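You operate a simulated robot arm through the tools that you are given. There is no shell and no other tool.

You run a simulated robot arm. Do the job below in one go: nothing can be reset, and whatever is moved stays where it is left.

JOB
Dust got under the film on the panel glass: lift, brush, lay it again.
Fine: peel the film by its red tab and lay it aside first; put the dust brush back; then lay the film inside the rim and press it till it holds. Set down upright: dust brush. What is to be rubbed or washed off counts as gone when no trace of it is left.

It is judged by the outcome, as a careful person would: the job done as asked, and still so three seconds after it is handed in. It fails if anything else is knocked over, pushed out of place, dropped, spilled or broken.

ROBOT AND FRAMES
A 7-joint arm with a fingered hand, fixed in place. Base frame: the origin is on the floor under the middle of its stand, x ahead of it, y to its left, z up; the work surface is at about z = 800. Units: mm, degrees, N and s.
With the tool pointing down near the work surface it reaches from about 320 to 720 mm from the base axis. Its first joint turns from -166.0 to 166.0 degrees. Payload 4 kg.
The TCP is the grasp point between the finger pads, 26 mm short of the fingertips. In the tool frame z runs along the fingers and y along their closing line. The gripper opens to 148 mm; its body begins 73 mm behind the TCP. The gripper is a hand of 3 fingers: y runs from the thumb to the fingers, the wrist lies at [0, 0, -239] in the tool frame, and closing takes about 1.5 s.
Orientation is that of the tool frame in the base frame, as a unit quaternion [x, y, z, w]. With the fingers straight down and closing along the base's y, the tool's x points along the base's -x, its y along +y and its z along -z.

CONTROLS
- The arm moves only by the tool arm_command. Its argument "deltas" is one flat list of numbers, 7 for each row, row after row: the shift along the tool's x, y, z in mm, then the turn, a rotation vector about the tool's x, y, z in degrees, then the finger opening in mm, from 0 to 148. In form: [tx, ty, tz, rx, ry, rz, jaw, tx, ty, tz, rx, ry, rz, jaw, ...]. A call has 1 to 20 rows; each row shifts and turns the commanded pose from where the row before left it, along the tool's axes as they then stand. Rows are played at 5 a second. More than 50 mm and 8.6 degrees between two rows, or a gripper value outside its range, and nothing of the call is played. A pose out of reach is approached as far as the arm can. The call stops where the force on the tool passes 40 N (or 10 N more than at its start, if that is more) or the arm is blocked; 0.2 s more then pass. Each finger travels about 72 mm/s and halts on what it meets, pressing with about 33 N; the grip force reading is that of the motor and also rises with nothing between the fingers. The clock runs only during rows and for 0.2 s after the last one: add rows that do not move to give the fingers time. It gives the time, the measured TCP pose, the force on the tool (base axes), the opening and the grip force at its end, in the units of the frame above (readings bear some noise), with the torque about the TCP (base axes, N m) and any sound that the robot's microphone picked up, and new pictures: "show" is both (left out), scene, wrist or none.
- Cameras (640 x 400 px; columns grow to the right, rows downward): "scene" is fixed at [218.8, 499.6, 1410.6]; the picture's right is [-0.96, 0.28, 0.00], its down [0.27, 0.91, -0.33] and it looks along [-0.09, -0.31, -0.94] (base axes); focal length 247 px, centre (320, 200). "wrist" rides on the gripper at [68, -39, -90] in the tool frame; the picture's right is [0.50, 0.87, 0.00], its down [-0.66, 0.38, -0.65] and it looks along [-0.57, 0.33, 0.76] (tool axes); focal length 222 px, centre (320, 200).
- slide_trunk(by): slides the trunk up (or, below 0, down) by that many mm; the arm rides with it, the base frame stays. It gives what a move gives, with no picture.
- hand_shape(shape): the hand has 3 fingers and takes this shape, open, in about a second: jaw (thumb against the fingers, like two jaws); tri (thumb and two fingers); tip (a fingertip pinch); poke (one finger out to press); point (the index stretched); flat (the hand flat); cup (the hand cupped); fist (a fist). The gripper value then closes the fingers along that shape, each until it touches; the sizes above hold for jaw. It gives what a move gives, with no picture.
- measure_at(camera, pixels): for up to 12 pixels [column, row] of the newest picture of that camera ("zoom" is the newest enlarged one), the place [x, y, z] in the base frame of the surface seen there, good to about 2 mm. The clock stands still meanwhile.
- close_up(camera, box): a new picture of the part [left, top, right, bottom] of that camera's present view, enlarged. The clock stands still meanwhile.
- sign_off(): hands the job in; it is judged then, once.

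Open the gripper and draw the arm clear of the work before you hand the job in, unless the task says otherwise.

The tools are called by a JSON object that holds its "method" and its "body". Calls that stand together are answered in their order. arm_command: Moves the arm, as the interface text tells. Its arguments: {"type":"object","properties":{"deltas":{"type":"array","items":{"type":"number"}},"show":{"type":"string","enum":["both","scene","wrist","none"]}},"required":["deltas"]} The other tools are called the same way: slide_trunk (by) moves the trunk up or down; hand_shape (shape) gives the hand a shape; measure_at (camera, pixels) gives the place of the surface under pixels of a picture; close_up (camera, box) takes an enlarged picture of a part of a camera's view; sign_off () hands the job in.

At the start:

```text
time_s: 0.0
position: [161.2, 335.5, 1144.3]
ee_rot: [0.0, 1.0, 0.0, 0.0]
contact_force: [-0.9, 0.3, -0.3]
ft_torque: [0.02, 0.02, -0.01]
gripper_width: 147.8
finger_force: 0.0
shape: jaw
trunk travel left (down, up): [-500.0, 90.0]
```

scene: 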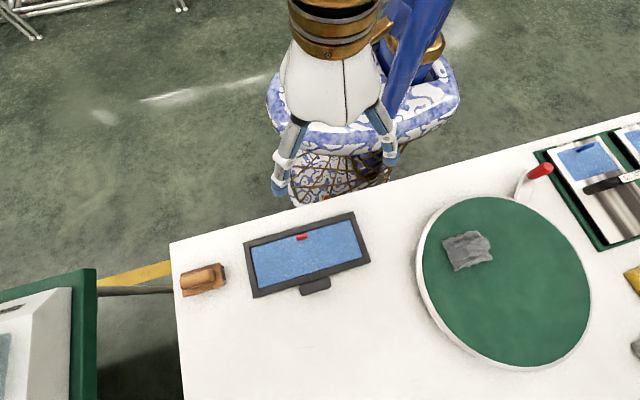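
wrist: 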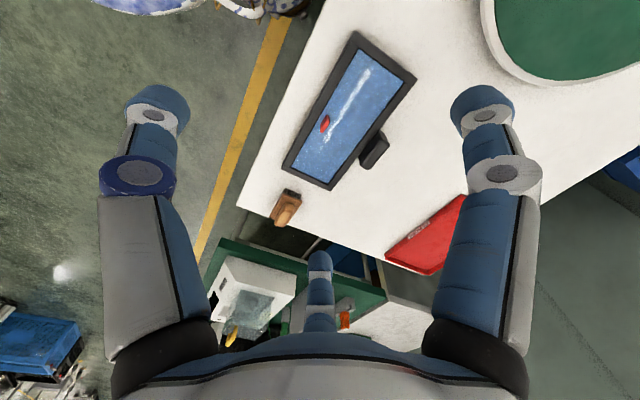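

The scene shows the panel at about (306,255) with the red tab at (302,237), and a brown brush-like thing at (203,279). I'll enlarge these areas to see them better.

{"method": "close_up", "body": {"camera": "scene", "box": [160, 190, 400, 340]}}

{"method": "close_up", "body": {"camera": "wrist", "box": [240, 20, 480, 290]}}

{"method": "measure_at", "body": {"camera": "scene", "pixels": [[302, 237], [250, 245], [353, 215], [366, 262], [254, 294], [203, 279], [222, 265], [182, 280], [315, 287], [306, 260], [180, 300], [400, 250]]}}

```text
2.67 times, centred on (280, 265) of scene
```

zoom: 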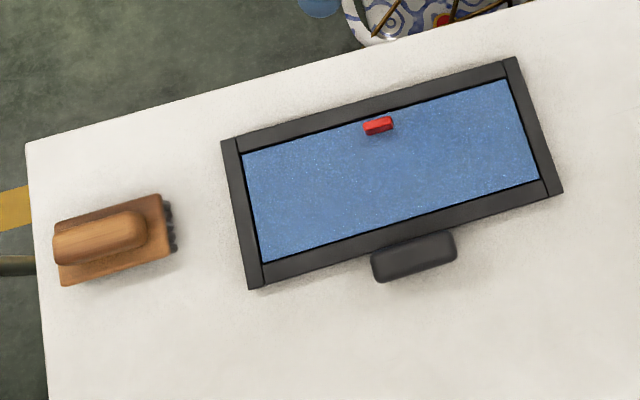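

```text
1.48 times, centred on (360, 155) of wrist
```

zoom: 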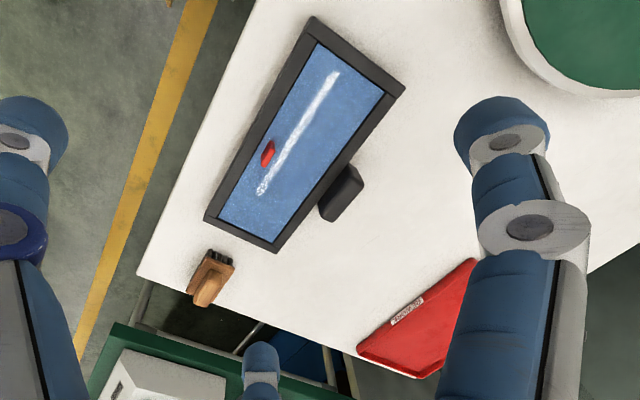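

```text
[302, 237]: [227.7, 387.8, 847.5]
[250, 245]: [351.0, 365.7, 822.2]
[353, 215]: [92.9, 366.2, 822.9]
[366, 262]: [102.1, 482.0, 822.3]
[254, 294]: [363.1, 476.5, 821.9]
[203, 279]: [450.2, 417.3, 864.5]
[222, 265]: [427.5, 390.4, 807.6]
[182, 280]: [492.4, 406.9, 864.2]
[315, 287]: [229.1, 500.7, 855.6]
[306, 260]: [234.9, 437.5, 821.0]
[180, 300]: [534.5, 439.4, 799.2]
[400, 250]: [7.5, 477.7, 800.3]
```

The wrist view shows a white streak on the film, a red object lower right, and the brush. I'll measure the panel details on an enlarged scene view.

{"method": "close_up", "body": {"camera": "scene", "box": [235, 200, 379, 305]}}

{"method": "measure_at", "body": {"camera": "wrist", "pixels": [[430, 235], [325, 123], [335, 110], [360, 78], [400, 260], [460, 200], [372, 155], [287, 208], [485, 40], [560, 130], [380, 200], [300, 180]]}}

```text
3.81 times, centred on (307, 252) of scene
```

zoom: 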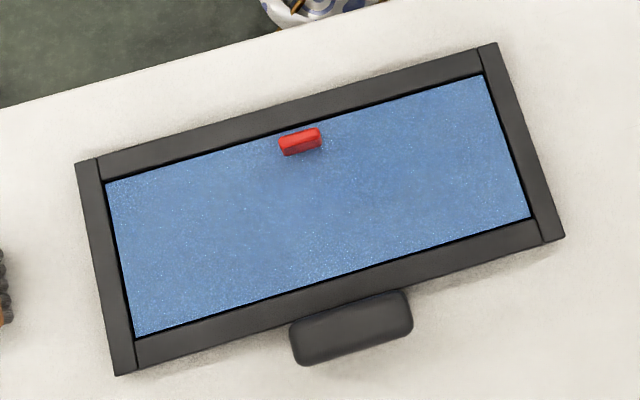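

```text
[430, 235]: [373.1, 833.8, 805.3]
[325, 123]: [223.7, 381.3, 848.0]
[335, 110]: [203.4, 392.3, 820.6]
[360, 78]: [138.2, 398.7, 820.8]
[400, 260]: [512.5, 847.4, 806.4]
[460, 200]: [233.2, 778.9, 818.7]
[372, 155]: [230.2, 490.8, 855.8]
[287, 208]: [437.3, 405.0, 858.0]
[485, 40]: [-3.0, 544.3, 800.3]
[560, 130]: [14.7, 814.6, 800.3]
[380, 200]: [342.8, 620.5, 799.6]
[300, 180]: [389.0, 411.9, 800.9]
```

The film is visible in the zoom with corners near (105,182), (484,75), (530,217), (134,337); tab at (300,141). I'll measure the corners, rim, tab and knob.

{"method": "measure_at", "body": {"camera": "zoom", "pixels": [[112, 188], [480, 82], [522, 214], [140, 330], [90, 170], [490, 58], [552, 232], [125, 362], [300, 137], [285, 148], [317, 131], [301, 150]]}}

{"method": "measure_at", "body": {"camera": "zoom", "pixels": [[100, 165], [290, 115], [330, 300], [400, 300], [300, 350], [350, 345], [410, 330], [350, 310], [300, 170], [340, 290], [300, 129], [318, 143]]}}

```text
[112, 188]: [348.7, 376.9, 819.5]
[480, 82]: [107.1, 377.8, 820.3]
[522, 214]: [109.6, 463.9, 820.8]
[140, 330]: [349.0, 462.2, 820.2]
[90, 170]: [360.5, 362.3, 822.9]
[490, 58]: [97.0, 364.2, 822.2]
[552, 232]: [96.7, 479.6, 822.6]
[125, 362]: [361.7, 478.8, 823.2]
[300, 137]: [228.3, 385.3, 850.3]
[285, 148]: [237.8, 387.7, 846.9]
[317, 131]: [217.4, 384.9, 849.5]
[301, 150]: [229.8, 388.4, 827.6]
```

```text
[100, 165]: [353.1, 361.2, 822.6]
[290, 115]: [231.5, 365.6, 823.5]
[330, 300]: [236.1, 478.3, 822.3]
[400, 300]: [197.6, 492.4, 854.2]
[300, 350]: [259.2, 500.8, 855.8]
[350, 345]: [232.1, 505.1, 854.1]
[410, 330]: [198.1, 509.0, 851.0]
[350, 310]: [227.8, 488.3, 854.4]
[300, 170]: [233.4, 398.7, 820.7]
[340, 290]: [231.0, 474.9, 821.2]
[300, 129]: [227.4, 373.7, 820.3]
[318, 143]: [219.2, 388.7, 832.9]
```

The panel is square to the base axes: film about x 104–353, y 372–467 at z≈820, rim top ≈822.5, and the tab stands at (228,386) up to z≈850, thin along y. I'll move above the tab and narrow the fingers to see how they sit relative to each other.

{"method": "arm_command", "body": {"deltas": [-16.8, 12.6, 36, 0, 0, 0, 148, -16.8, 12.6, 36, 0, 0, 0, 120, -16.8, 12.6, 36, 0, 0, 0, 80, -16.8, 12.6, 36, 0, 0, 0, 40, 0, 0, 0, 0, 0, 0, 40, 0, 0, 0, 0, 0, 0, 40, 0, 0, 0, 0, 0, 0, 40], "show": "both"}}

```text
time_s: 1.6
position: [229.2, 385.9, 1000.4]
ee_rot: [0.0, 1.0, 0.0, 0.0]
contact_force: [0.3, 0.1, -0.1]
ft_torque: [-0.03, 0.0, 0.02]
gripper_width: 40.3
finger_force: 0.0
shape: jaw
trunk travel left (down, up): [-500.0, 90.0]
```

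scene: 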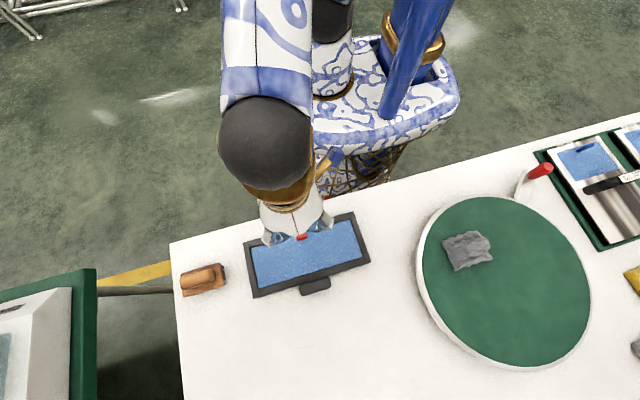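
wrist: 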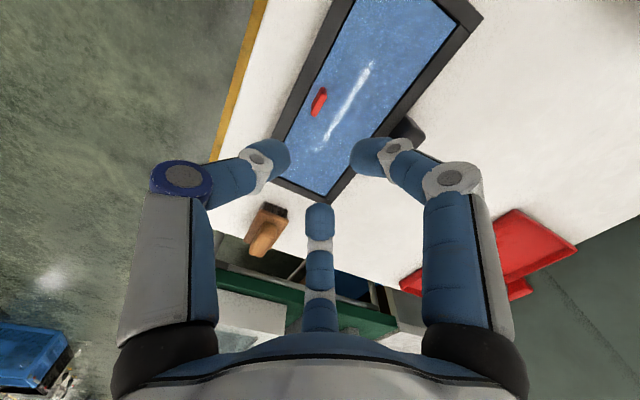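

The streak shifts with the camera, so it looks like glare. I'll measure where the three fingertips are (left ~(280,155), right ~(365,155), lower ~(320,208)).

{"method": "measure_at", "body": {"camera": "wrist", "pixels": [[280, 155], [286, 165], [365, 155], [358, 150], [320, 208], [320, 225], [320, 270], [318, 100], [262, 160], [390, 145]]}}

{"method": "close_up", "body": {"camera": "wrist", "box": [220, 80, 420, 240]}}

```text
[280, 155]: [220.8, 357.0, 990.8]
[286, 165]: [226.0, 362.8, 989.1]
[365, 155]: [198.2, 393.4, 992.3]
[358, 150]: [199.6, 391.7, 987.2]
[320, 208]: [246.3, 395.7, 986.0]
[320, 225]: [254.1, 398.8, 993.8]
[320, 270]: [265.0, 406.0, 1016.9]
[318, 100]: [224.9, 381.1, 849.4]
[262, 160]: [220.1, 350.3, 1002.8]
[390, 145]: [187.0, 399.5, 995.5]
```

```text
2.50 times, centred on (320, 160) of wrist
```

zoom: 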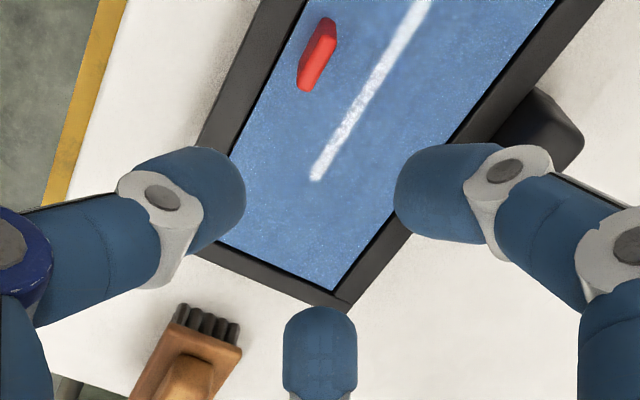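

The fingers look radially arranged at this opening. I'll close nearly fully to see where the tips meet.

{"method": "arm_command", "body": {"deltas": [0, 0, 0, 0, 0, 0, 6, 0, 0, 0, 0, 0, 0, 6, 0, 0, 0, 0, 0, 0, 6, 0, 0, 0, 0, 0, 0, 6, 0, 0, 0, 0, 0, 0, 6], "show": "wrist"}}

{"method": "close_up", "body": {"camera": "wrist", "box": [220, 80, 420, 240]}}

```text
time_s: 2.8
position: [228.7, 387.7, 999.6]
ee_rot: [0.0, 1.0, 0.0, 0.0]
contact_force: [-0.5, 0.9, -1.0]
ft_torque: [0.01, -0.03, -0.01]
gripper_width: 6.5
finger_force: 0.1
shape: jaw
trunk travel left (down, up): [-500.0, 90.0]
```

wrist: 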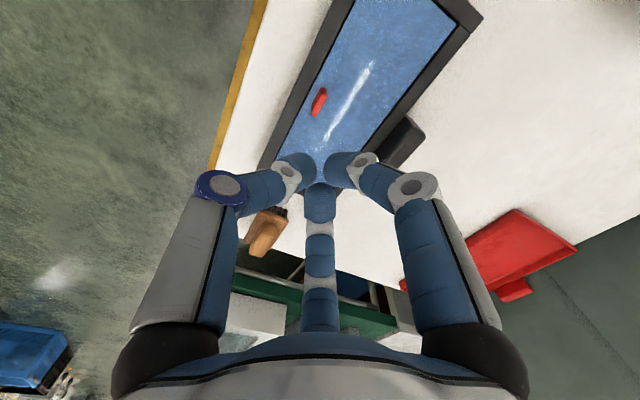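

```text
2.50 times, centred on (320, 160) of wrist
```

zoom: 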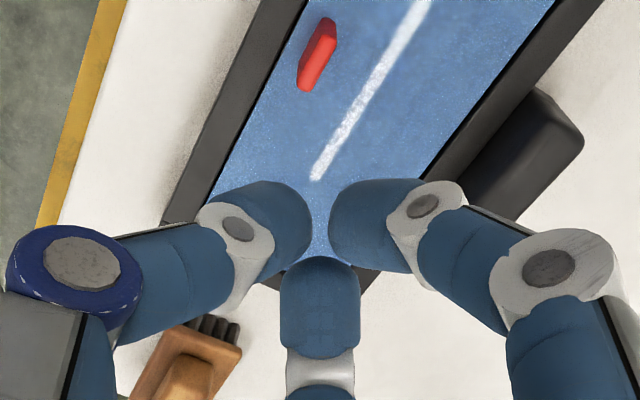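

The jaw fingers come together from three directions. I'll measure the streak ends to see whether they are fixed on the film, and try the tip shape.

{"method": "measure_at", "body": {"camera": "wrist", "pixels": [[371, 65], [327, 135], [345, 108], [303, 170], [340, 162], [320, 195]]}}

{"method": "hand_shape", "body": {"shape": "tip"}}

{"method": "arm_command", "body": {"deltas": [0, 0, 0, 0, 0, 0, 40, 0, 0, 0, 0, 0, 0, 40, 0, 0, 0, 0, 0, 0, 40, 0, 0, 0, 0, 0, 0, 40, 0, 0, 0, 0, 0, 0, 40], "show": "wrist"}}

```text
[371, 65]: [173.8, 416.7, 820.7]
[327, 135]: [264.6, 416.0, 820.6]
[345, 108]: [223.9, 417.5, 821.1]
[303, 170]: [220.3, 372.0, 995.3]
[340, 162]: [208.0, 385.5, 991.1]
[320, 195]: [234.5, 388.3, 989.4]
```

```text
time_s: 3.7
position: [229.4, 385.7, 1001.0]
ee_rot: [0.0, 1.0, -0.001, 0.0]
contact_force: [-0.4, 0.7, -0.5]
ft_torque: [0.03, 0.0, 0.0]
gripper_width: 147.8
finger_force: 0.0
shape: tip
trunk travel left (down, up): [-500.0, 90.0]
```

```text
time_s: 4.9
position: [228.7, 386.8, 1000.2]
ee_rot: [0.0, 1.0, 0.0, 0.0]
contact_force: [0.3, -0.8, -0.2]
ft_torque: [0.02, 0.03, 0.01]
gripper_width: 40.6
finger_force: 0.1
shape: tip
trunk travel left (down, up): [-500.0, 90.0]
```

wrist: 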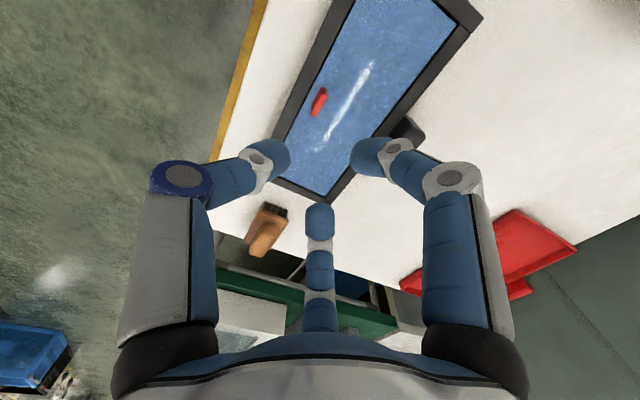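

The streak moved relative to the film, so it's only glare; tip and jaw look alike, so I'll go back to jaw, where the sizes hold. Then I'll come down over the tab to about z=880 and look.

{"method": "hand_shape", "body": {"shape": "jaw"}}

{"method": "arm_command", "body": {"deltas": [0, -1, 30, 0, 0, 0, 100, 0, 0, 30, 0, 0, 0, 80, 0, 0, 30, 0, 0, 0, 60, 0, 0, 30, 0, 0, 0, 60, 0, 0, 0, 0, 0, 0, 60, 0, 0, 0, 0, 0, 0, 60], "show": "both"}}

{"method": "close_up", "body": {"camera": "wrist", "box": [200, 60, 440, 220]}}

```text
time_s: 5.8
position: [227.8, 386.0, 998.8]
ee_rot: [0.001, 1.0, 0.0, -0.001]
contact_force: [0.6, -0.6, 0.4]
ft_torque: [0.01, -0.03, -0.02]
gripper_width: 147.9
finger_force: 0.0
shape: jaw
trunk travel left (down, up): [-500.0, 90.0]
```

```text
time_s: 7.2
position: [230.3, 384.7, 880.5]
ee_rot: [0.001, 1.0, -0.001, 0.0]
contact_force: [0.3, 0.0, 0.2]
ft_torque: [0.01, -0.03, 0.02]
gripper_width: 60.2
finger_force: 0.1
shape: jaw
trunk travel left (down, up): [-500.0, 90.0]
```

scene: 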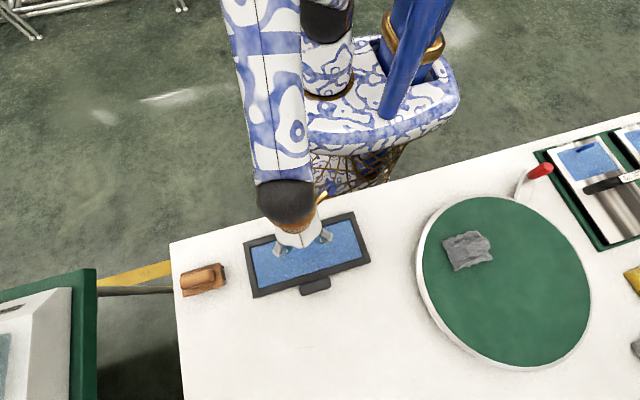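
wrist: 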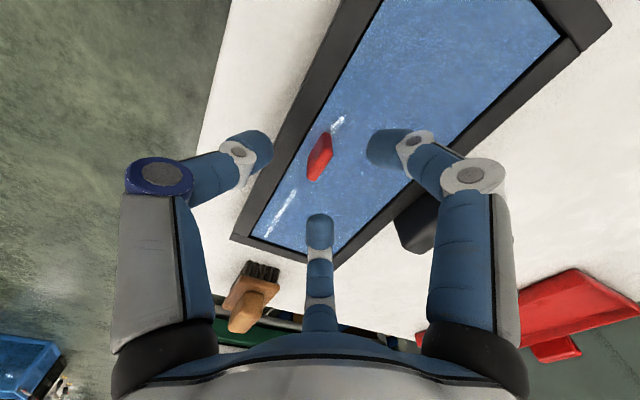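

```text
2.50 times, centred on (320, 140) of wrist
```

zoom: 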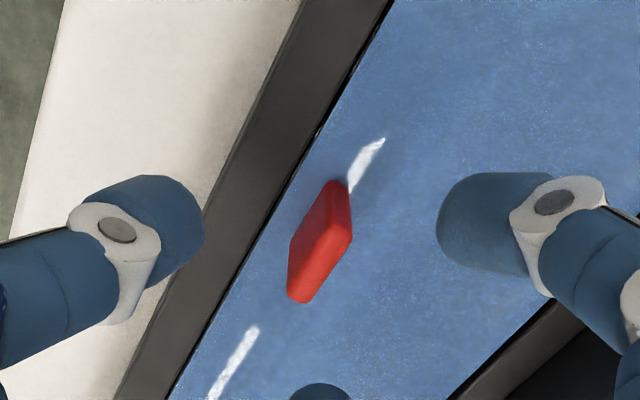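

The tab is between the thumb (left) and the fingers (right, below). I'll measure the tab's faces precisely from here.

{"method": "measure_at", "body": {"camera": "zoom", "pixels": [[338, 185], [345, 230], [320, 215], [310, 240], [300, 285], [298, 250], [330, 200], [305, 300], [200, 215], [445, 230], [320, 390], [180, 190]]}}

```text
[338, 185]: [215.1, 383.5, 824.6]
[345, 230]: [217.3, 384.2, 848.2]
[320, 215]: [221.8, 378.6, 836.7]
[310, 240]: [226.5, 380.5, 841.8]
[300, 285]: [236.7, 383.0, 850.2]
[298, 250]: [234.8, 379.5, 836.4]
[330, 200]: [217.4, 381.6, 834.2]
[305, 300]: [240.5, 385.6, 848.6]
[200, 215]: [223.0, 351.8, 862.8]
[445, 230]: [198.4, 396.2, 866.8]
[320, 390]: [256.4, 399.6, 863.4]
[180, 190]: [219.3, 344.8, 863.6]
```

The tab spans x 216–241, y 379.5–388.5, top z 850, and the TCP is centred on it. I'll descend 29 mm so the fingertips stop just above the rim, then close on the tab.

{"method": "arm_command", "body": {"deltas": [1, 0, 10, 0, 0, 0, 60, 0, 0, 10, 0, 0, 0, 60, 0, 0, 8, 0, 0, 0, 60, 0, 0, 0, 0, 0, 0, 60, 0, 0, 0, 0, 0, 0, 60], "show": "wrist"}}

```text
time_s: 8.4
position: [229.9, 385.1, 852.2]
ee_rot: [-0.001, 1.0, 0.0, 0.0]
contact_force: [-0.1, -0.2, -1.0]
ft_torque: [-0.01, 0.0, 0.01]
gripper_width: 60.2
finger_force: 0.0
shape: jaw
trunk travel left (down, up): [-500.0, 90.0]
```

wrist: 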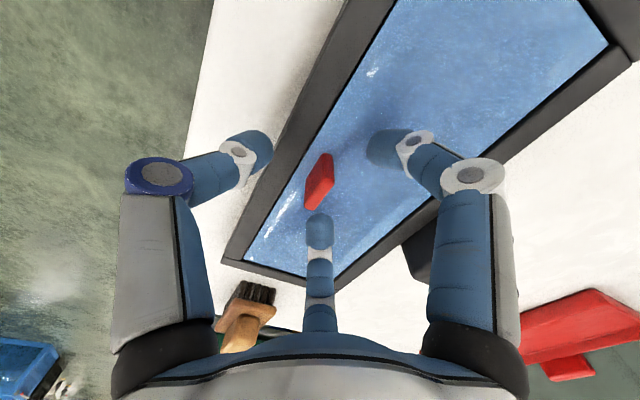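

The tab at (319,180) is centred between the fingertips and there is no contact force. I'll close slowly to grip it.

{"method": "arm_command", "body": {"deltas": [0, 0, 0, 0, 0, 0, 45, 0, 0, 0, 0, 0, 0, 30, 0, 0, 0, 0, 0, 0, 20, 0, 0, 0, 0, 0, 0, 10, 0, 0, 0, 0, 0, 0, 0, 0, 0, 0, 0, 0, 0, 0, 0, 0, 0, 0, 0, 0, 0, 0, 0, 0, 0, 0, 0, 0], "show": "wrist"}}

{"method": "close_up", "body": {"camera": "wrist", "box": [220, 100, 420, 240]}}

```text
time_s: 10.2
position: [229.3, 385.4, 853.0]
ee_rot: [0.0, 1.0, 0.0, 0.0]
contact_force: [0.6, -0.4, 0.2]
ft_torque: [-0.03, 0.0, 0.0]
gripper_width: 7.6
finger_force: 33.0
shape: jaw
trunk travel left (down, up): [-500.0, 90.0]
heard: snap
```

wrist: 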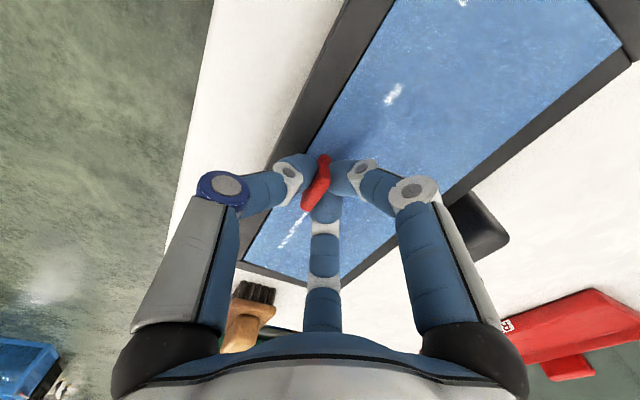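

```text
2.86 times, centred on (320, 170) of wrist
```

zoom: 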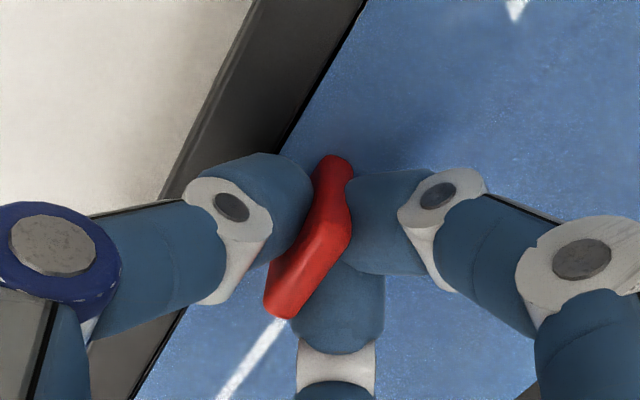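

The tab is held (width 7.6, 33 N, a snap was heard). I'll pull it up gently a few mm and watch the force.

{"method": "arm_command", "body": {"deltas": [0, 0, -1, 0, 0, 0, 0, 0, 0, -1, 0, 0, 0, 0, 0, 0, -1, 0, 0, 0, 0, 0, 0, -1, 0, 0, 0, 0, 0, 0, -1, 0, 0, 0, 0], "show": "both"}}

{"method": "close_up", "body": {"camera": "scene", "box": [235, 200, 379, 305]}}

```text
time_s: 11.4
position: [228.6, 384.1, 857.0]
ee_rot: [0.0, 1.0, 0.0, 0.0]
contact_force: [0.3, 0.3, 0.3]
ft_torque: [-0.02, 0.03, 0.0]
gripper_width: 7.4
finger_force: 32.3
shape: jaw
trunk travel left (down, up): [-500.0, 90.0]
```

scene: 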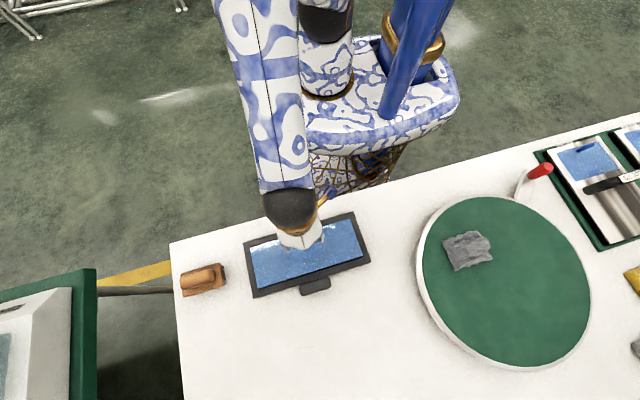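
wrist: 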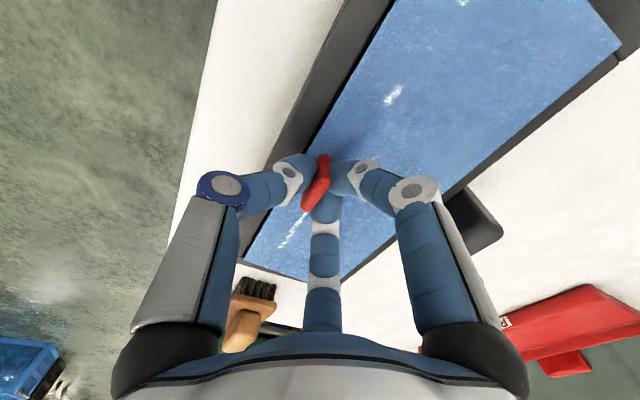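

```text
3.81 times, centred on (307, 252) of scene
```

zoom: 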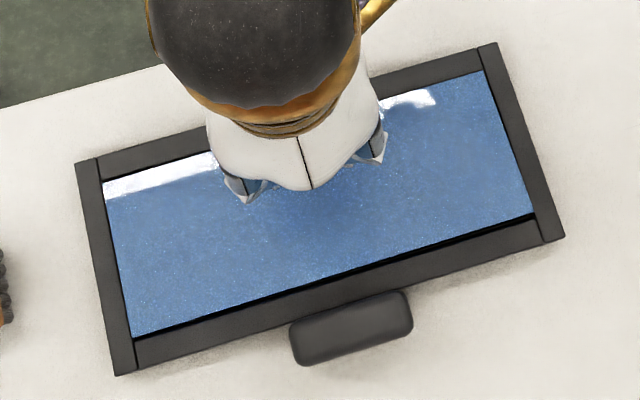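

The film came off level as a stiff sheet (a dark gap shows along its front edge at zoom (330,270)). I'll raise it about 100 mm and check.

{"method": "arm_command", "body": {"deltas": [0, 0, -5, 0, 0, 0, 0, 0, 0, -10, 0, 0, 0, 0, 0, 0, -20, 0, 0, 0, 0, 0, 0, -25, 0, 0, 0, 0, 0, 0, -25, 0, 0, 0, 0, 0, 0, -20, 0, 0, 0, 0, 0, 0, 0, 0, 0, 0, 0], "show": "both"}}

{"method": "close_up", "body": {"camera": "scene", "box": [200, 190, 400, 320]}}

```text
time_s: 13.0
position: [226.4, 383.6, 963.0]
ee_rot: [0.001, 1.0, 0.0, -0.001]
contact_force: [-1.0, -0.5, 0.8]
ft_torque: [-0.02, -0.01, 0.0]
gripper_width: 7.5
finger_force: 33.4
shape: jaw
trunk travel left (down, up): [-500.0, 90.0]
```

scene: 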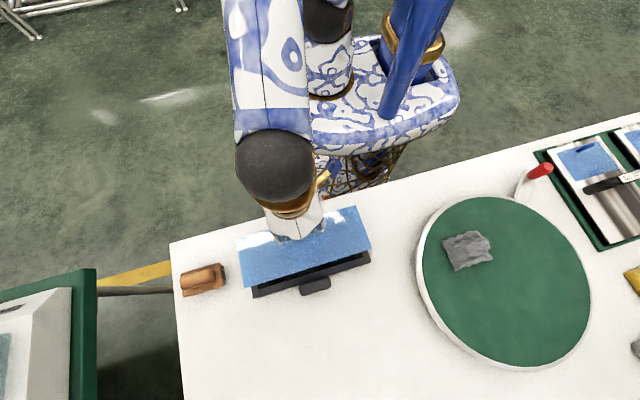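
wrist: 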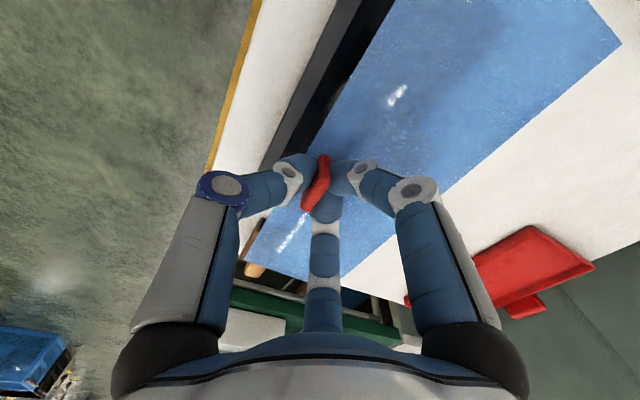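

```text
3.08 times, centred on (300, 255) of scene
```

zoom: 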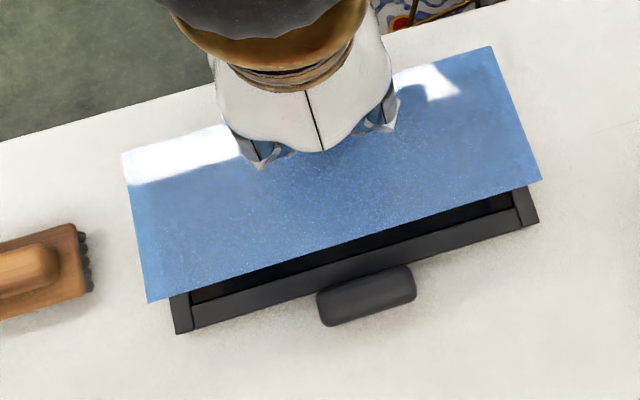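

The film is up and clear; the dark glass shows beneath at zoom (400,250). I'll measure the film's corners to check its attitude in the hand.

{"method": "measure_at", "body": {"camera": "zoom", "pixels": [[130, 160], [152, 295], [535, 178], [488, 52], [340, 235], [250, 260], [400, 245], [500, 205]]}}

```text
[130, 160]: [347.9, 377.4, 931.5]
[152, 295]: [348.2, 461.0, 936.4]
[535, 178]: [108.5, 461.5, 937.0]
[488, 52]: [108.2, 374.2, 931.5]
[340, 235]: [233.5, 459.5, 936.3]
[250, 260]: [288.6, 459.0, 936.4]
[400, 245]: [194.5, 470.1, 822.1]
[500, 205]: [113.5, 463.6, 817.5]
```

The film is about 246×92 mm, tilted only ~3°. I'll carry it 185 mm further out (+y) to the clear table around (228,605), well above the knob.

{"method": "arm_command", "body": {"deltas": [0, 15, 0, 0, 0, 0, 0, 0, 30, 0, 0, 0, 0, 0, 0, 35, 0, 0, 0, 0, 0, 0, 35, 0, 0, 0, 0, 0, 0, 35, 0, 0, 0, 0, 0, 0, 25, 0, 0, 0, 0, 0, 0, 10, 0, 0, 0, 0, 0, 0, 0, 0, 0, 0, 0, 0], "show": "both"}}

```text
time_s: 14.8
position: [228.1, 570.8, 961.2]
ee_rot: [0.0, 1.0, -0.001, -0.001]
contact_force: [1.0, 0.7, 0.8]
ft_torque: [-0.03, -0.01, -0.02]
gripper_width: 7.4
finger_force: 32.6
shape: jaw
trunk travel left (down, up): [-500.0, 90.0]
```

scene: 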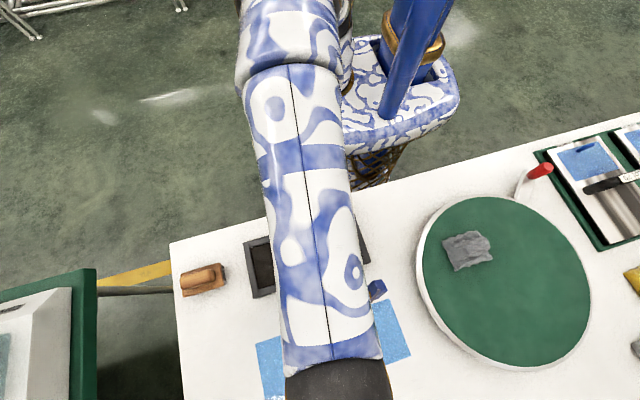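
wrist: 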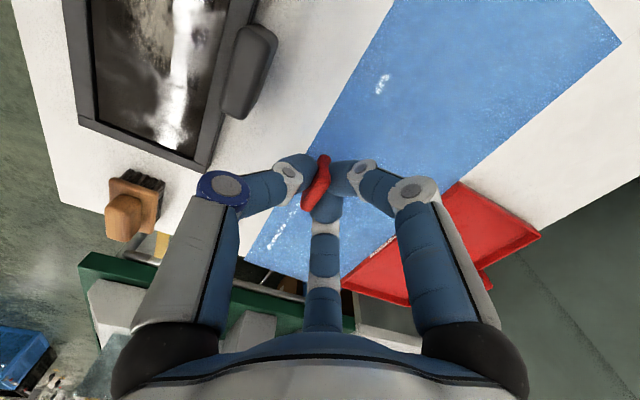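

The film hovers over clear table; the red tray lies beyond. I'll measure the tray's near edges and the table under the landing zone before lowering.

{"method": "measure_at", "body": {"camera": "wrist", "pixels": [[348, 285], [375, 255], [385, 240], [460, 187], [535, 235], [307, 272], [262, 250], [300, 155], [480, 180], [560, 130], [150, 30], [130, 100]]}}

{"method": "close_up", "body": {"camera": "wrist", "box": [60, 0, 280, 180]}}

```text
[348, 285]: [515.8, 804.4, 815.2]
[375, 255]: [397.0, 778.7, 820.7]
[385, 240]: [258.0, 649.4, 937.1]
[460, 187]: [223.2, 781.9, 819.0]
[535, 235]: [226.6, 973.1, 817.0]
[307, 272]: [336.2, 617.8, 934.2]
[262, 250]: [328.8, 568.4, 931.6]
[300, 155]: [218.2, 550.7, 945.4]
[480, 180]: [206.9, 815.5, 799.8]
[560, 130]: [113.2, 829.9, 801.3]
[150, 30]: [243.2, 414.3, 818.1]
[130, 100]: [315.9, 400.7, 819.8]
```

```text
2.22 times, centred on (170, 90) of wrist
```

zoom: 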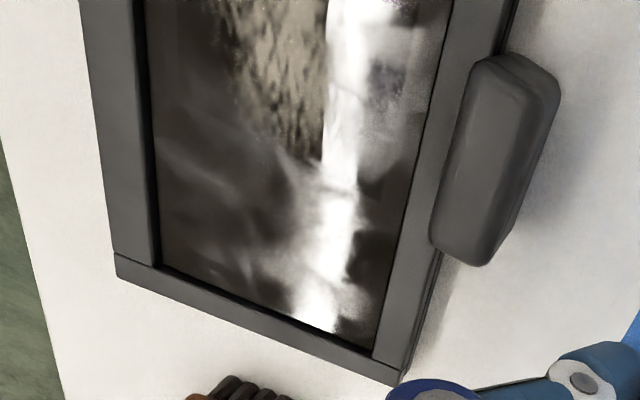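

The tray starts at y≈778, so the landing area (y 558–650) is clear. I'll lower the film, slowing near the table.

{"method": "arm_command", "body": {"deltas": [0, 0, 25, 0, 0, 0, 0, 0, 0, 35, 0, 0, 0, 0, 0, 0, 35, 0, 0, 0, 0, 0, 0, 15, 0, 0, 0, 0, 0, 0, 8, 0, 0, 0, 0, 0, 0, 4, 0, 0, 0, 0, 0, 0, 0, 0, 0, 0, 0], "show": "wrist"}}

```text
time_s: 16.4
position: [228.2, 569.8, 839.6]
ee_rot: [0.0, 1.0, 0.0, 0.0]
contact_force: [-0.3, 0.0, -0.7]
ft_torque: [0.0, -0.02, 0.01]
gripper_width: 7.0
finger_force: 33.3
shape: jaw
trunk travel left (down, up): [-500.0, 90.0]
```

wrist: 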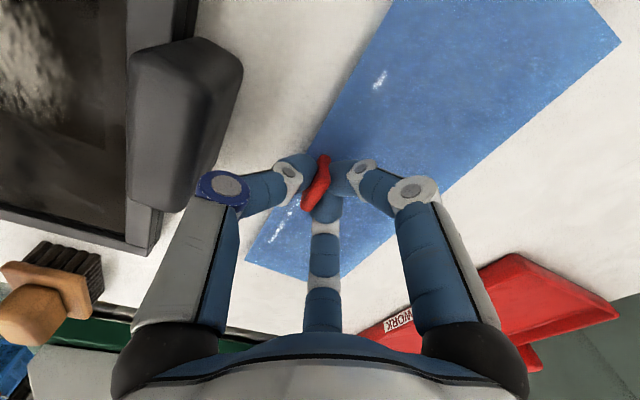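

No contact yet at z≈839.6. I'll go down in 1–2 mm steps to touch the table.

{"method": "measure_at", "body": {"camera": "wrist", "pixels": [[262, 250], [450, 50], [340, 262], [600, 40], [330, 110]]}}

{"method": "arm_command", "body": {"deltas": [0, 0, 2, 0, 0, 0, 0, 0, 0, 2, 0, 0, 0, 0, 0, 0, 1, 0, 0, 0, 0, 0, 0, 1, 0, 0, 0, 0, 0, 0, 0, 0, 0, 0, 0], "show": "wrist"}}

```text
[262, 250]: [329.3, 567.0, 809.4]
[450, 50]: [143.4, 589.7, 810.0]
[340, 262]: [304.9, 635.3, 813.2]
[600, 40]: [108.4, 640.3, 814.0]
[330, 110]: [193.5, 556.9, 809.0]
```

```text
time_s: 17.6
position: [227.6, 569.7, 833.7]
ee_rot: [0.0, 1.0, 0.0, 0.0]
contact_force: [0.3, 0.1, -0.5]
ft_torque: [-0.01, -0.04, -0.01]
gripper_width: 7.2
finger_force: 33.5
shape: jaw
trunk travel left (down, up): [-500.0, 90.0]
```

wrist: 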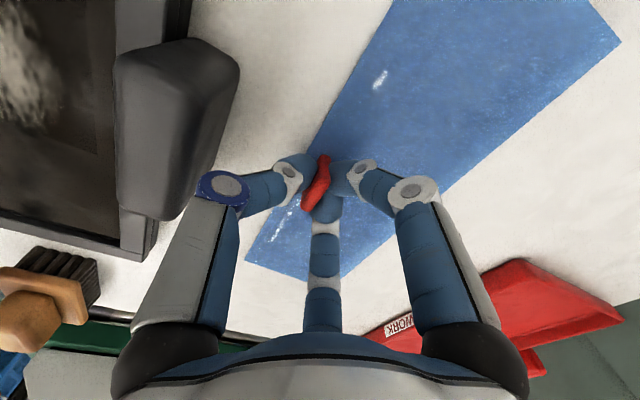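

The film's near edge was at z≈809 when the TCP was at 839.6, so it should now be ~3 mm above the table. I'll keep lowering by 1 mm steps.

{"method": "arm_command", "body": {"deltas": [0, 0, 1, 0, 0, 0, 0, 0, 0, 1, 0, 0, 0, 0, 0, 0, 1, 0, 0, 0, 0, 0, 0, 0, 0, 0, 0, 0], "show": "none"}}

{"method": "close_up", "body": {"camera": "wrist", "box": [220, 0, 640, 290]}}

{"method": "measure_at", "body": {"camera": "zoom", "pixels": [[64, 380], [180, 400], [560, 60], [170, 175], [350, 80], [400, 250]]}}

```text
time_s: 18.6
position: [228.2, 570.0, 833.2]
ee_rot: [0.001, 1.0, 0.0, 0.0]
contact_force: [0.1, 1.4, 9.2]
ft_torque: [-0.08, 0.02, 0.0]
gripper_width: 7.3
finger_force: 33.5
shape: jaw
trunk travel left (down, up): [-500.0, 90.0]
```

```text
1.38 times, centred on (430, 145) of wrist
```

zoom: 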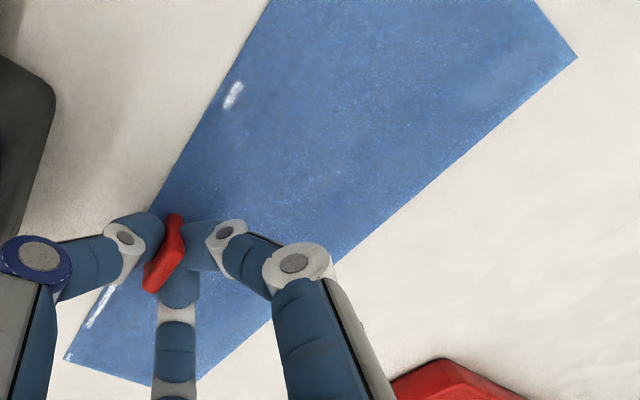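

```text
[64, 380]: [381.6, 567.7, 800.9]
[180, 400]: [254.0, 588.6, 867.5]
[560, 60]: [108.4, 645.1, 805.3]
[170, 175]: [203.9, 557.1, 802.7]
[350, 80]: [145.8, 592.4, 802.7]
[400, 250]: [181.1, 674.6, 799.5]
```

The film rests on the table (9 N up). I'll ease up 1.5 mm and open the fingers to let it go.

{"method": "arm_command", "body": {"deltas": [0, 0, -1.5, 0, 0, 0, 0, 0, 0, 0, 0, 0, 0, 10, 0, 0, 0, 0, 0, 0, 20, 0, 0, 0, 0, 0, 0, 35, 0, 0, 0, 0, 0, 0, 50, 0, 0, 0, 0, 0, 0, 60, 0, 0, 0, 0, 0, 0, 60, 0, 0, 0, 0, 0, 0, 60], "show": "wrist"}}

{"method": "close_up", "body": {"camera": "wrist", "box": [220, 0, 640, 290]}}

```text
time_s: 20.4
position: [227.9, 570.6, 832.4]
ee_rot: [0.0, 1.0, 0.0, -0.001]
contact_force: [-0.4, 5.1, 1.7]
ft_torque: [-0.2, 0.02, -0.03]
gripper_width: 57.9
finger_force: 0.1
shape: jaw
trunk travel left (down, up): [-500.0, 90.0]
```

wrist: 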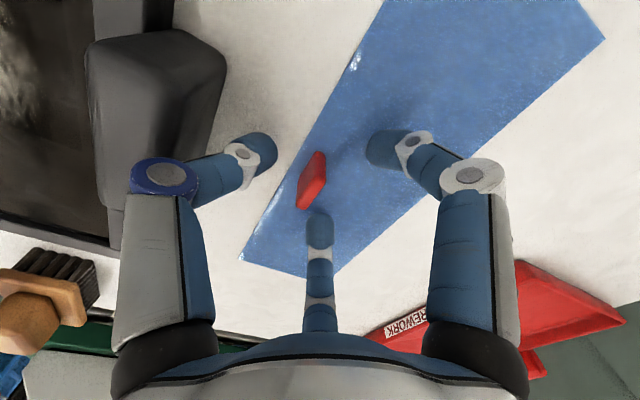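

```text
1.38 times, centred on (430, 145) of wrist
```

zoom: 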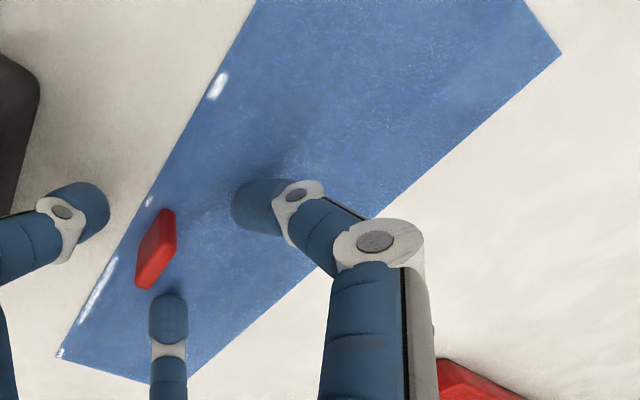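

The tool feels 5 N in +y, and the thumb's knuckle at (165,180) is close to the knob, so it is probably touching it. I'll narrow the opening to 40 to relieve that, then rise straight up.

{"method": "arm_command", "body": {"deltas": [0, 0, 0, 0, 0, 0, 45, 0, 0, 0, 0, 0, 0, 36, 0, 0, 0, 0, 0, 0, 36, 0, 0, -3, 0, 0, 0, 36, 0, 0, -6, 0, 0, 0, 36, 0, 0, -12, 0, 0, 0, 36, 0, 0, -20, 0, 0, 0, 36], "show": "wrist"}}

```text
time_s: 22.0
position: [228.4, 571.6, 875.3]
ee_rot: [0.0, 1.0, 0.0, 0.0]
contact_force: [0.8, 0.3, 0.7]
ft_torque: [0.01, 0.01, -0.04]
gripper_width: 36.1
finger_force: 0.2
shape: jaw
trunk travel left (down, up): [-500.0, 90.0]
```

wrist: 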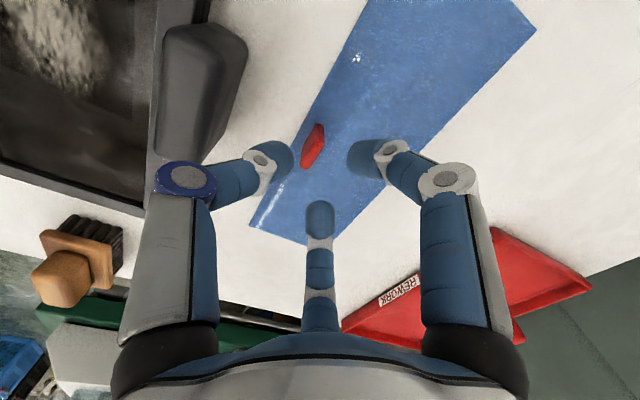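

Force is gone and the film lies flat. I'll rise and draw back to see the whole scene, including whether the panel shifted.

{"method": "arm_command", "body": {"deltas": [0, 0, -40, 0, 0, 0, 60, -20, -20, -45, 0, 0, 0, 80, -40, -40, -45, 0, 0, 0, 100, -45, -50, -40, 0, 0, 0, 120, -45, -50, 0, 0, 0, 0, 120, -45, -50, 0, 0, 0, 0, 120, -45, -50, 0, 0, 0, 0, 120], "show": "both"}}

{"method": "close_up", "body": {"camera": "scene", "box": [235, 200, 379, 305]}}

```text
refused: row 2 steps farther than a row can; nothing moved
```

```text
3.81 times, centred on (307, 252) of scene
```

zoom: 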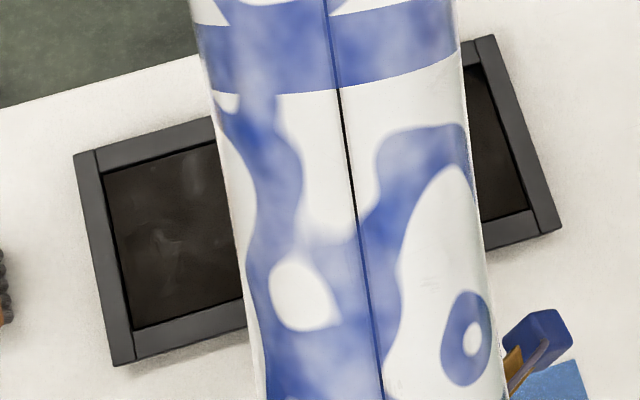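

The step was too long; also the panel corners in the zoom sit ~10 px higher than before (e.g. (113,365) vs (115,375)), so the thumb nudged the panel a few mm. I'll rise clear with smaller steps, then measure it.

{"method": "arm_command", "body": {"deltas": [0, 0, -40, 0, 0, 0, 50, 0, 0, -40, 0, 0, 0, 60, -15, -20, -40, 0, 0, 0, 80, -30, -35, -15, 0, 0, 0, 100, -30, -35, 0, 0, 0, 0, 120, -30, -35, 0, 0, 0, 0, 120, -30, -35, 0, 0, 0, 0, 120, -30, -20, 0, 0, 0, 0, 120, -30, 0, 0, 0, 0, 0, 120], "show": "both"}}

{"method": "close_up", "body": {"camera": "scene", "box": [235, 200, 379, 305]}}

```text
time_s: 24.0
position: [423.5, 387.2, 1010.0]
ee_rot: [0.001, 1.0, 0.0, 0.0]
contact_force: [0.1, -0.8, 0.3]
ft_torque: [-0.03, 0.02, 0.0]
gripper_width: 119.8
finger_force: 0.1
shape: jaw
trunk travel left (down, up): [-500.0, 90.0]
```

scene: 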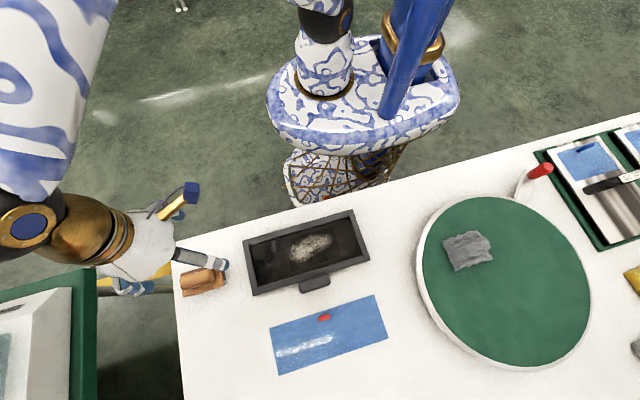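
wrist: 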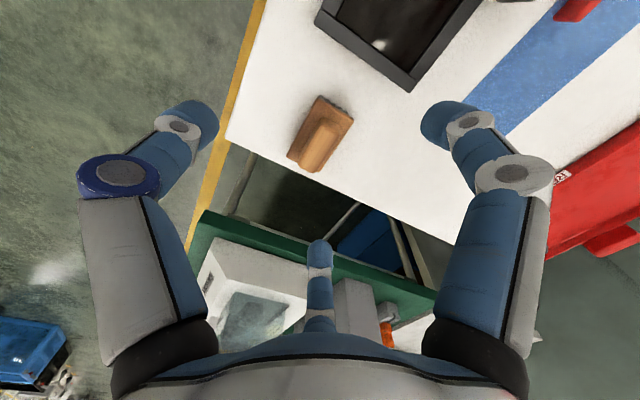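

```text
3.81 times, centred on (307, 252) of scene
```

zoom: 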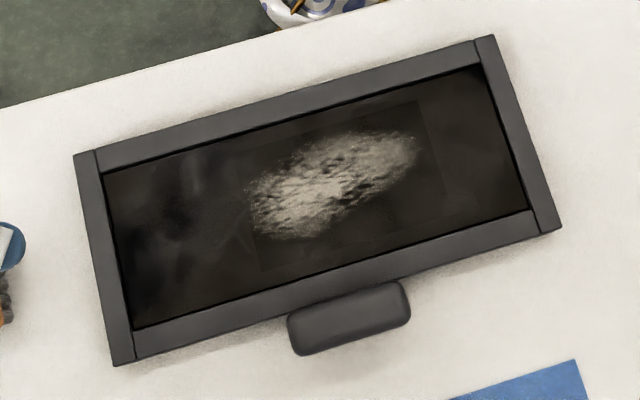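

The panel has shifted about 6 mm toward −y without turning; I'll push it back later with a controlled nudge. The dust patch shows on the glass at zoom (330,185). I'll measure the dust and inspect the brush.

{"method": "measure_at", "body": {"camera": "zoom", "pixels": [[245, 185], [265, 238], [300, 240], [340, 220], [415, 155], [405, 132], [350, 130], [250, 225], [112, 188], [480, 82], [522, 210], [140, 325]]}}

{"method": "measure_at", "body": {"camera": "zoom", "pixels": [[90, 160], [488, 50], [548, 222], [123, 352], [290, 106], [330, 291], [350, 335], [430, 110], [445, 200], [260, 270]]}}

{"method": "close_up", "body": {"camera": "wrist", "box": [240, 60, 400, 200]}}

```text
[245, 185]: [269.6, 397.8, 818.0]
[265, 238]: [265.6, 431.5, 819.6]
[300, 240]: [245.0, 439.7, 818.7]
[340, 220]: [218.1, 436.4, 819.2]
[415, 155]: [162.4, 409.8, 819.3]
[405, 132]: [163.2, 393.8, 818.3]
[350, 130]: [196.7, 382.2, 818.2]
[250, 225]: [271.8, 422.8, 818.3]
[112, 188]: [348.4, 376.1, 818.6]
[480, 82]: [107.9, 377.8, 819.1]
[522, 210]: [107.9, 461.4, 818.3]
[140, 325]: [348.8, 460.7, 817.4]
```

```text
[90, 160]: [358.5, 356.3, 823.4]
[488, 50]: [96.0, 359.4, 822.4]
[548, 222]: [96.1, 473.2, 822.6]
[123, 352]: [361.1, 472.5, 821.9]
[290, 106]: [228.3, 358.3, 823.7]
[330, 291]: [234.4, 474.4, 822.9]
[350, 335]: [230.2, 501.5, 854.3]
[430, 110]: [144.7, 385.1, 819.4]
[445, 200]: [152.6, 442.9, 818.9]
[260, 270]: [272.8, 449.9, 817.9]
```

```text
2.86 times, centred on (320, 130) of wrist
```

zoom: 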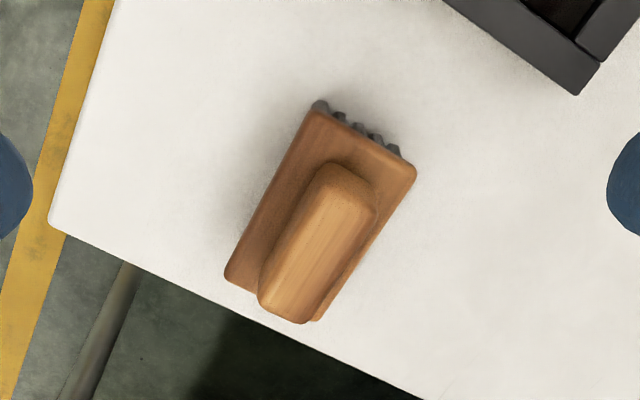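

The brush block is axis-aligned with a ridge handle running along x. I'll measure its handle and block corners.

{"method": "measure_at", "body": {"camera": "zoom", "pixels": [[335, 180], [370, 195], [305, 300], [270, 295], [320, 240], [312, 115], [412, 165], [232, 275], [325, 105], [395, 150], [290, 240], [345, 255]]}}

{"method": "close_up", "body": {"camera": "scene", "box": [165, 245, 245, 310]}}

{"method": "measure_at", "body": {"camera": "zoom", "pixels": [[140, 200], [400, 150], [180, 240], [300, 200], [350, 170], [270, 230], [445, 145], [460, 260], [140, 330], [300, 300], [420, 210], [470, 200]]}}

```text
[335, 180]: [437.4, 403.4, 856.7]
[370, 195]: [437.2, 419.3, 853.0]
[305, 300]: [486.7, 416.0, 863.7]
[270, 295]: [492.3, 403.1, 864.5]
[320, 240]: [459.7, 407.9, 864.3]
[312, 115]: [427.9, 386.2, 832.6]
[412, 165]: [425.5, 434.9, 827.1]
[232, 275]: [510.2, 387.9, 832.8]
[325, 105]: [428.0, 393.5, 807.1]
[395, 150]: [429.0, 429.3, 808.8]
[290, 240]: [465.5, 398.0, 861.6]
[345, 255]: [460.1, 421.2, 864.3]
```

```text
6.15 times, centred on (205, 278) of scene
```

zoom: 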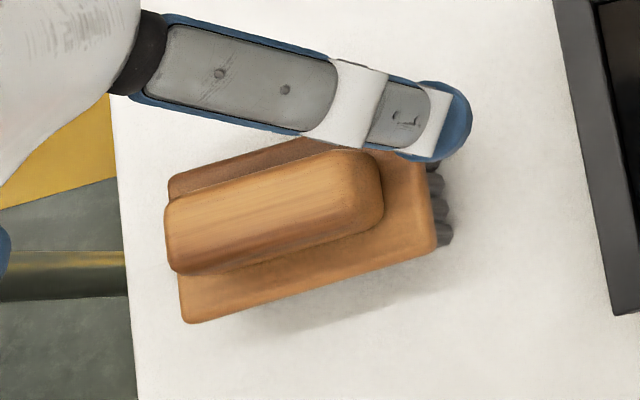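

```text
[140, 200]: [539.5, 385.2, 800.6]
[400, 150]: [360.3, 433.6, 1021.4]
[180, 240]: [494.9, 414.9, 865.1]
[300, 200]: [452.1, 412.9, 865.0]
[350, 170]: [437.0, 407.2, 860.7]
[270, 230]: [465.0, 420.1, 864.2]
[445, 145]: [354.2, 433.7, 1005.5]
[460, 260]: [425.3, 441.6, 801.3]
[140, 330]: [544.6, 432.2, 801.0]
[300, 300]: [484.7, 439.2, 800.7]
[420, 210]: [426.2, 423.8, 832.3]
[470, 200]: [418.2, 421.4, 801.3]
```

Brush: block x 425–510, y 386–436, top z 832; handle x 434–500, y 397–424, top z 865, centred at (467,410.5). I'll move over the handle with the fingers open to 110 and come down to z≈900.

{"method": "arm_command", "body": {"deltas": [-20, 12, 0, 0, 0, 0, 110, -23.5, 11.5, 0, 0, 0, 0, 110, 0, 0, 30, 0, 0, 0, 110, 0, 0, 40, 0, 0, 0, 110, 0, 0, 30, 0, 0, 0, 110, 0, 0, 10, 0, 0, 0, 110, 0, 0, 0, 0, 0, 0, 110], "show": "both"}}

{"method": "close_up", "body": {"camera": "wrist", "box": [200, 60, 440, 260]}}

```text
time_s: 25.6
position: [466.4, 413.7, 897.3]
ee_rot: [0.001, 1.0, 0.0, -0.001]
contact_force: [-0.4, -0.3, -0.5]
ft_torque: [0.01, 0.01, 0.01]
gripper_width: 110.1
finger_force: 0.1
shape: jaw
trunk travel left (down, up): [-500.0, 90.0]
```

scene: 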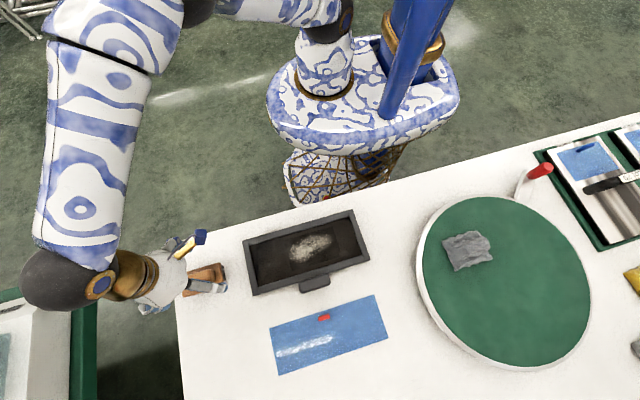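
wrist: 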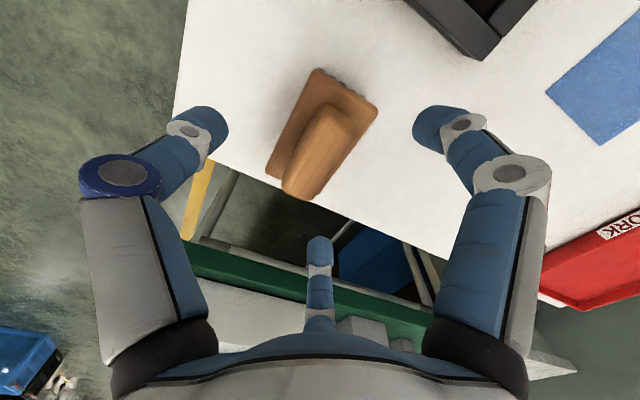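

```text
2.00 times, centred on (320, 160) of wrist
```

zoom: 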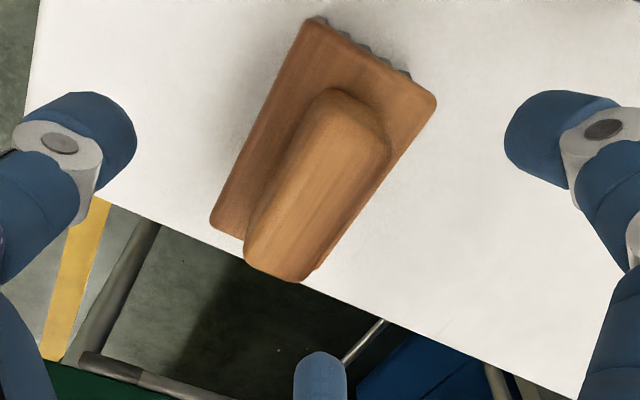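

The brush sits between the fingers. I'll measure the handle sides and fingertips from this view to centre precisely.

{"method": "measure_at", "body": {"camera": "zoom", "pixels": [[290, 180], [270, 215], [300, 150], [340, 95], [385, 140], [350, 210], [305, 270], [255, 260], [375, 175], [120, 150], [520, 160], [320, 365]]}}

```text
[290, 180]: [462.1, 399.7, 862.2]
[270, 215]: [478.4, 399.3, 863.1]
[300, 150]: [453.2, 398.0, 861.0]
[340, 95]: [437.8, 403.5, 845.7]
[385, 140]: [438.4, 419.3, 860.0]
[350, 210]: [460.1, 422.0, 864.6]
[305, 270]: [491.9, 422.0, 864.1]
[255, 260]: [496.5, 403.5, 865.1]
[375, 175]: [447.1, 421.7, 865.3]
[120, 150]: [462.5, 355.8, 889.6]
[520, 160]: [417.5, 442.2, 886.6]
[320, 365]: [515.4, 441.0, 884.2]
```

Handle centre is (467,411) and the fingertips straddle it symmetrically. I'll descend 37 mm (tips just above the block) and check for contact.

{"method": "arm_command", "body": {"deltas": [0, 0, 15, 0, 0, 0, 110, 0, 0, 12, 0, 0, 0, 110, 0, 0, 9, 0, 0, 0, 110, 0, 0, 0, 0, 0, 0, 110], "show": "wrist"}}

```text
time_s: 26.6
position: [466.3, 413.6, 862.6]
ee_rot: [0.0, 1.0, -0.001, 0.0]
contact_force: [1.0, 0.3, 0.7]
ft_torque: [0.02, -0.02, -0.02]
gripper_width: 110.3
finger_force: 0.0
shape: jaw
trunk travel left (down, up): [-500.0, 90.0]
```

wrist: 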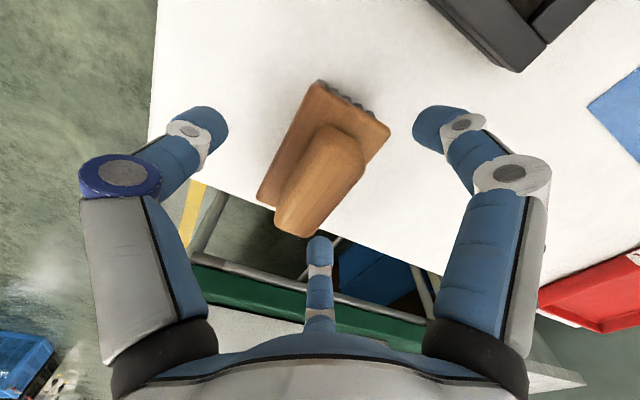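

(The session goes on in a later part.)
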